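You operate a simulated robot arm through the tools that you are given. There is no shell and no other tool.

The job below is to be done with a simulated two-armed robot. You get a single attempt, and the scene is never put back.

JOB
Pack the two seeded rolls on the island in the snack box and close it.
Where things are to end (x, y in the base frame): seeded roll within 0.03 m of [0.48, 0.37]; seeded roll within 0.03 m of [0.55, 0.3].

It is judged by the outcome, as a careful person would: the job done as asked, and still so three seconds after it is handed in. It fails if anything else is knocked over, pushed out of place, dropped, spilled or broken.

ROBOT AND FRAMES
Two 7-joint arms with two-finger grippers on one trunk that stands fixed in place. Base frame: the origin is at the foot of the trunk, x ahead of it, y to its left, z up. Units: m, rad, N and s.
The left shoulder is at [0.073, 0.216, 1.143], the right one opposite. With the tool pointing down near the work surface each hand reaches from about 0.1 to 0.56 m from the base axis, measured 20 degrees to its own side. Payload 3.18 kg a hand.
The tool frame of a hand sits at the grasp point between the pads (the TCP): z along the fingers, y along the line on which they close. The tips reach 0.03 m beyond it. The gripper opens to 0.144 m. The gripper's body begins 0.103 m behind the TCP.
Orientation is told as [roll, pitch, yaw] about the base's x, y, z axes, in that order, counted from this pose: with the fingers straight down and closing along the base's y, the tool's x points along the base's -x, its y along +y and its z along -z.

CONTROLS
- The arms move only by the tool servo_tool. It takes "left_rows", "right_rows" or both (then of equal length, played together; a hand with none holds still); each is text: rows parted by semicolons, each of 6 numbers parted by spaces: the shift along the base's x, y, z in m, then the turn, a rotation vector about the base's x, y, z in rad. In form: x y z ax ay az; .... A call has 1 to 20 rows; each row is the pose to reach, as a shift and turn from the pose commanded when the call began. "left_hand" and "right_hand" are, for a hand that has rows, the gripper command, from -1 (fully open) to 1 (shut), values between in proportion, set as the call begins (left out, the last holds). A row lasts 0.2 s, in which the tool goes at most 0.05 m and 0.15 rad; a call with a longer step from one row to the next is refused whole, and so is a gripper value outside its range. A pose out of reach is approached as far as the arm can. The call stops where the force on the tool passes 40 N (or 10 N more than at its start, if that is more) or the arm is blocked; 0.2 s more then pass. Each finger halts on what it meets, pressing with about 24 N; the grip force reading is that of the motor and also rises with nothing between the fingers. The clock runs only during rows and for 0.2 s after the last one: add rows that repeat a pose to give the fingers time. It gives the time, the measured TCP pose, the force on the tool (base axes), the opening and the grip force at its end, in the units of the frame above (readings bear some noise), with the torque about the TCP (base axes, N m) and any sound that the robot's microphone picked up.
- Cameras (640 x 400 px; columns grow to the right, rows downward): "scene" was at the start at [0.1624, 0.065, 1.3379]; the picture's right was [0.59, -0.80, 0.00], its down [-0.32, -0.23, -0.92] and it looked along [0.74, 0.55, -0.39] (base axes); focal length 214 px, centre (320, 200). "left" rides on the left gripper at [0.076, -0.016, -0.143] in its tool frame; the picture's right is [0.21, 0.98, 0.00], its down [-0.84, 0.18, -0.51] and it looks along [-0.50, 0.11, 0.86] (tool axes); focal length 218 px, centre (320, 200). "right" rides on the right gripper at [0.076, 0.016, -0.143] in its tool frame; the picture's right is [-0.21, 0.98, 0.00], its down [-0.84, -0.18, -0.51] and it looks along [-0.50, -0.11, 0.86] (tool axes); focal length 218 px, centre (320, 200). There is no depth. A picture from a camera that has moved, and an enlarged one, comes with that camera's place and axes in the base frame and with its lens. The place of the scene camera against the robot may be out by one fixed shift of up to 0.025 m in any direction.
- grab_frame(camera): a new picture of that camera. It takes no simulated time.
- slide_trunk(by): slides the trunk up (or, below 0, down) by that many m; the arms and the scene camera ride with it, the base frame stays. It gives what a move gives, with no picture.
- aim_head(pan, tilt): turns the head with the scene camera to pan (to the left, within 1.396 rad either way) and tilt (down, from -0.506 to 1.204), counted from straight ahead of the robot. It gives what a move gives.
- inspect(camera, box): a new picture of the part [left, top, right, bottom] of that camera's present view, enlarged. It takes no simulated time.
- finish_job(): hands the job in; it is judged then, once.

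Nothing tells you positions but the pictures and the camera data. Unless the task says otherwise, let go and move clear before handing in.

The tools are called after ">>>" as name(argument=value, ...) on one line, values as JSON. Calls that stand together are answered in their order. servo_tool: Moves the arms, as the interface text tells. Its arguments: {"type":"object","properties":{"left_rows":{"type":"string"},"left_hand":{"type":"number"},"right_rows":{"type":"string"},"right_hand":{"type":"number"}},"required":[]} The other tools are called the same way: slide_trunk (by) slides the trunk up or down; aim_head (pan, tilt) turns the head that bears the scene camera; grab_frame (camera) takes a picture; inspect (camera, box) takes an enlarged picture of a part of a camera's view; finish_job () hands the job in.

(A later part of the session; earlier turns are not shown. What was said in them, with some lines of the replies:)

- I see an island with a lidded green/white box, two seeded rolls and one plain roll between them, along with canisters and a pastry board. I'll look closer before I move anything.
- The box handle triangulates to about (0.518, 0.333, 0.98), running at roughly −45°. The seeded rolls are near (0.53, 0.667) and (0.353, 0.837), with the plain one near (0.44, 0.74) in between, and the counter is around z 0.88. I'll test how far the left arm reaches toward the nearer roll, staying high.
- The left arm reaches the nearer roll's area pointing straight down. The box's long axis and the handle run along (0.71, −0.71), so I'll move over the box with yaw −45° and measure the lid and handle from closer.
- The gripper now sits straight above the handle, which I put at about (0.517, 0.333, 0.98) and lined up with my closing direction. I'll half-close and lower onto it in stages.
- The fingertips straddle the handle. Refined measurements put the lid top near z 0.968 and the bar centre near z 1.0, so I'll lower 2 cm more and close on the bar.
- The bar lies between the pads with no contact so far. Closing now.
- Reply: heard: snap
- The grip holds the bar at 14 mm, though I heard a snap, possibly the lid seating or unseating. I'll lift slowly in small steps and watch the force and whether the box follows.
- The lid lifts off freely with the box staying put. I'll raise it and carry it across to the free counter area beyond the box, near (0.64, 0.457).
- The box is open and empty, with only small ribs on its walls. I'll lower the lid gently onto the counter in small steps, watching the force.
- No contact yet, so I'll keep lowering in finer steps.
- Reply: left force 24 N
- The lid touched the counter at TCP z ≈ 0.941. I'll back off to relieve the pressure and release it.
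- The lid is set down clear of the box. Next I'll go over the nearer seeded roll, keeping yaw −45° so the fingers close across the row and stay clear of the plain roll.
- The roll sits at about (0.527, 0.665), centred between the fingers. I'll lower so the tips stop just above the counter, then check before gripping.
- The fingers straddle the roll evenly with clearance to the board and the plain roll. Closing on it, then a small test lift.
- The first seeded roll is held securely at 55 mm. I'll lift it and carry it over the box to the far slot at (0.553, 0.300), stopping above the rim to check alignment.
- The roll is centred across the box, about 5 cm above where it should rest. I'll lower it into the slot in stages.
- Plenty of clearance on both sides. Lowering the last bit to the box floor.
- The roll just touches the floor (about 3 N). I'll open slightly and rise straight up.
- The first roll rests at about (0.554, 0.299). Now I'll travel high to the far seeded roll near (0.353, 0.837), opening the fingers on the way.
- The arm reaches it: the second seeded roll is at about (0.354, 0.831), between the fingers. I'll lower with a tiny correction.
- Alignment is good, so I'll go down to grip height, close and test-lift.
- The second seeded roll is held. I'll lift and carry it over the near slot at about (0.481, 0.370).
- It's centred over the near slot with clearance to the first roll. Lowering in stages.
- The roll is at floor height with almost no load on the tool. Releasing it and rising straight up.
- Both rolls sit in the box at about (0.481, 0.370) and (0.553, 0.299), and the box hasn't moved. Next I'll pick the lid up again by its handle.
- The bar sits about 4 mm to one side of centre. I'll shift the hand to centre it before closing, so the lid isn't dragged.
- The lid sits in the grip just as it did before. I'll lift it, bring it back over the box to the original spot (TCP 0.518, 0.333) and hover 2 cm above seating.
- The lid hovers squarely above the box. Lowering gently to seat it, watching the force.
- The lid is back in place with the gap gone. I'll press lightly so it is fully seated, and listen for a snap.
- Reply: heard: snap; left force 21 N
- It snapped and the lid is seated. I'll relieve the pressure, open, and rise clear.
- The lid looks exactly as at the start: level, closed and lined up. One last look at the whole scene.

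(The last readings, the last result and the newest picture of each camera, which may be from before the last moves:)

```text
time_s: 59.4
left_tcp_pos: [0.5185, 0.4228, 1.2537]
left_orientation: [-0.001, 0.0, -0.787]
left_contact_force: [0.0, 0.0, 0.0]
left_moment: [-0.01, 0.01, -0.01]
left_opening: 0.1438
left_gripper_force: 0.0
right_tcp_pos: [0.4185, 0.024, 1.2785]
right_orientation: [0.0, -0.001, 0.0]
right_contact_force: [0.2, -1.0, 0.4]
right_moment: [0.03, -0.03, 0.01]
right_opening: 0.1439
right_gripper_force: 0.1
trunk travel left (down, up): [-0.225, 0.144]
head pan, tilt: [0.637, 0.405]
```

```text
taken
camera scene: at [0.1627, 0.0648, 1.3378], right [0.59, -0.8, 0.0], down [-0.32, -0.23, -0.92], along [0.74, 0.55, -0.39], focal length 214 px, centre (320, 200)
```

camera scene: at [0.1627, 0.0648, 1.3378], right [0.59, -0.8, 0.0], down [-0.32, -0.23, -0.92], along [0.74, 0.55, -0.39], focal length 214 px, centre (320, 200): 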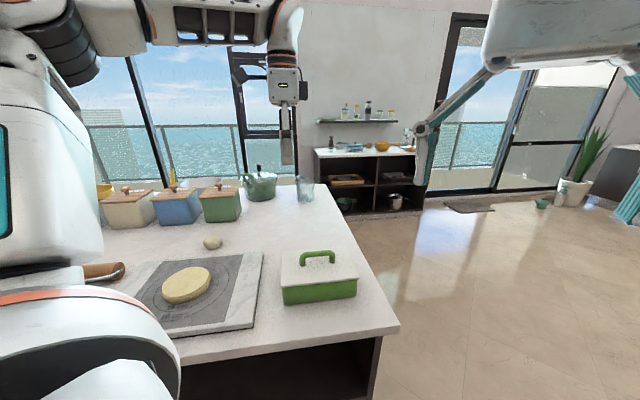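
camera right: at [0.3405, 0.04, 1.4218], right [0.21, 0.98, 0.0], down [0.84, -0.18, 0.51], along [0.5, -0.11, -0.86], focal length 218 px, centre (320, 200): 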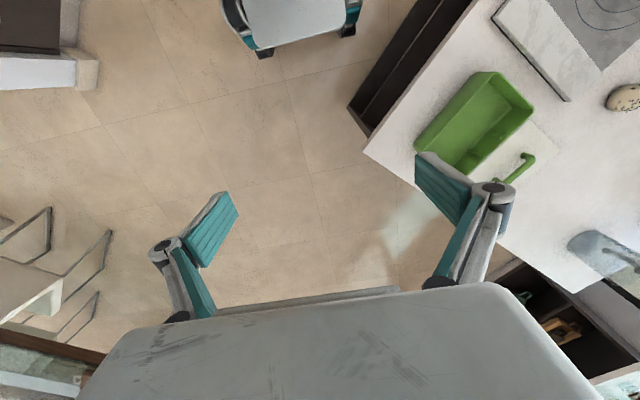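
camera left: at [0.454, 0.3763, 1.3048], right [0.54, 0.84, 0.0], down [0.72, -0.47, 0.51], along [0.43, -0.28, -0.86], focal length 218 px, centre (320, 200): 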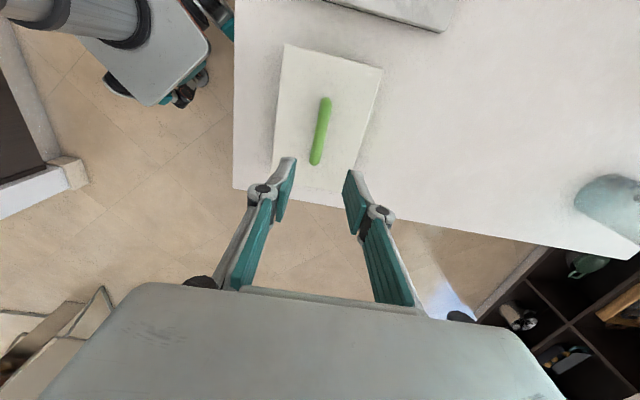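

Both seeded rolls are in the closed box. Everything else in view looks undisturbed, including the plain roll, and the hand is clear, so I'm handing the job in.

>>> finish_job()

```text
The job is handed in.
```

Both seeded rolls are in the snack box and the lid is back on. It snapped shut when I pressed it down. I've handed the job in, but no verdict came back.

- **Roll positions:** from the pictures and the release points, one roll is at about (0.48, 0.37) and the other at about (0.55, 0.30). Both look well within the 0.03 m allowed.
- **Rest of the scene:** the box didn't visibly move. The plain roll and everything else in the last picture looked undisturbed.
- **Unexplained sound:** I also heard a snap when I first gripped the lid handle. I saw no damage, and the lid lifted off freely right after.

The left hand is open and clear of the box, and the right arm never moved.
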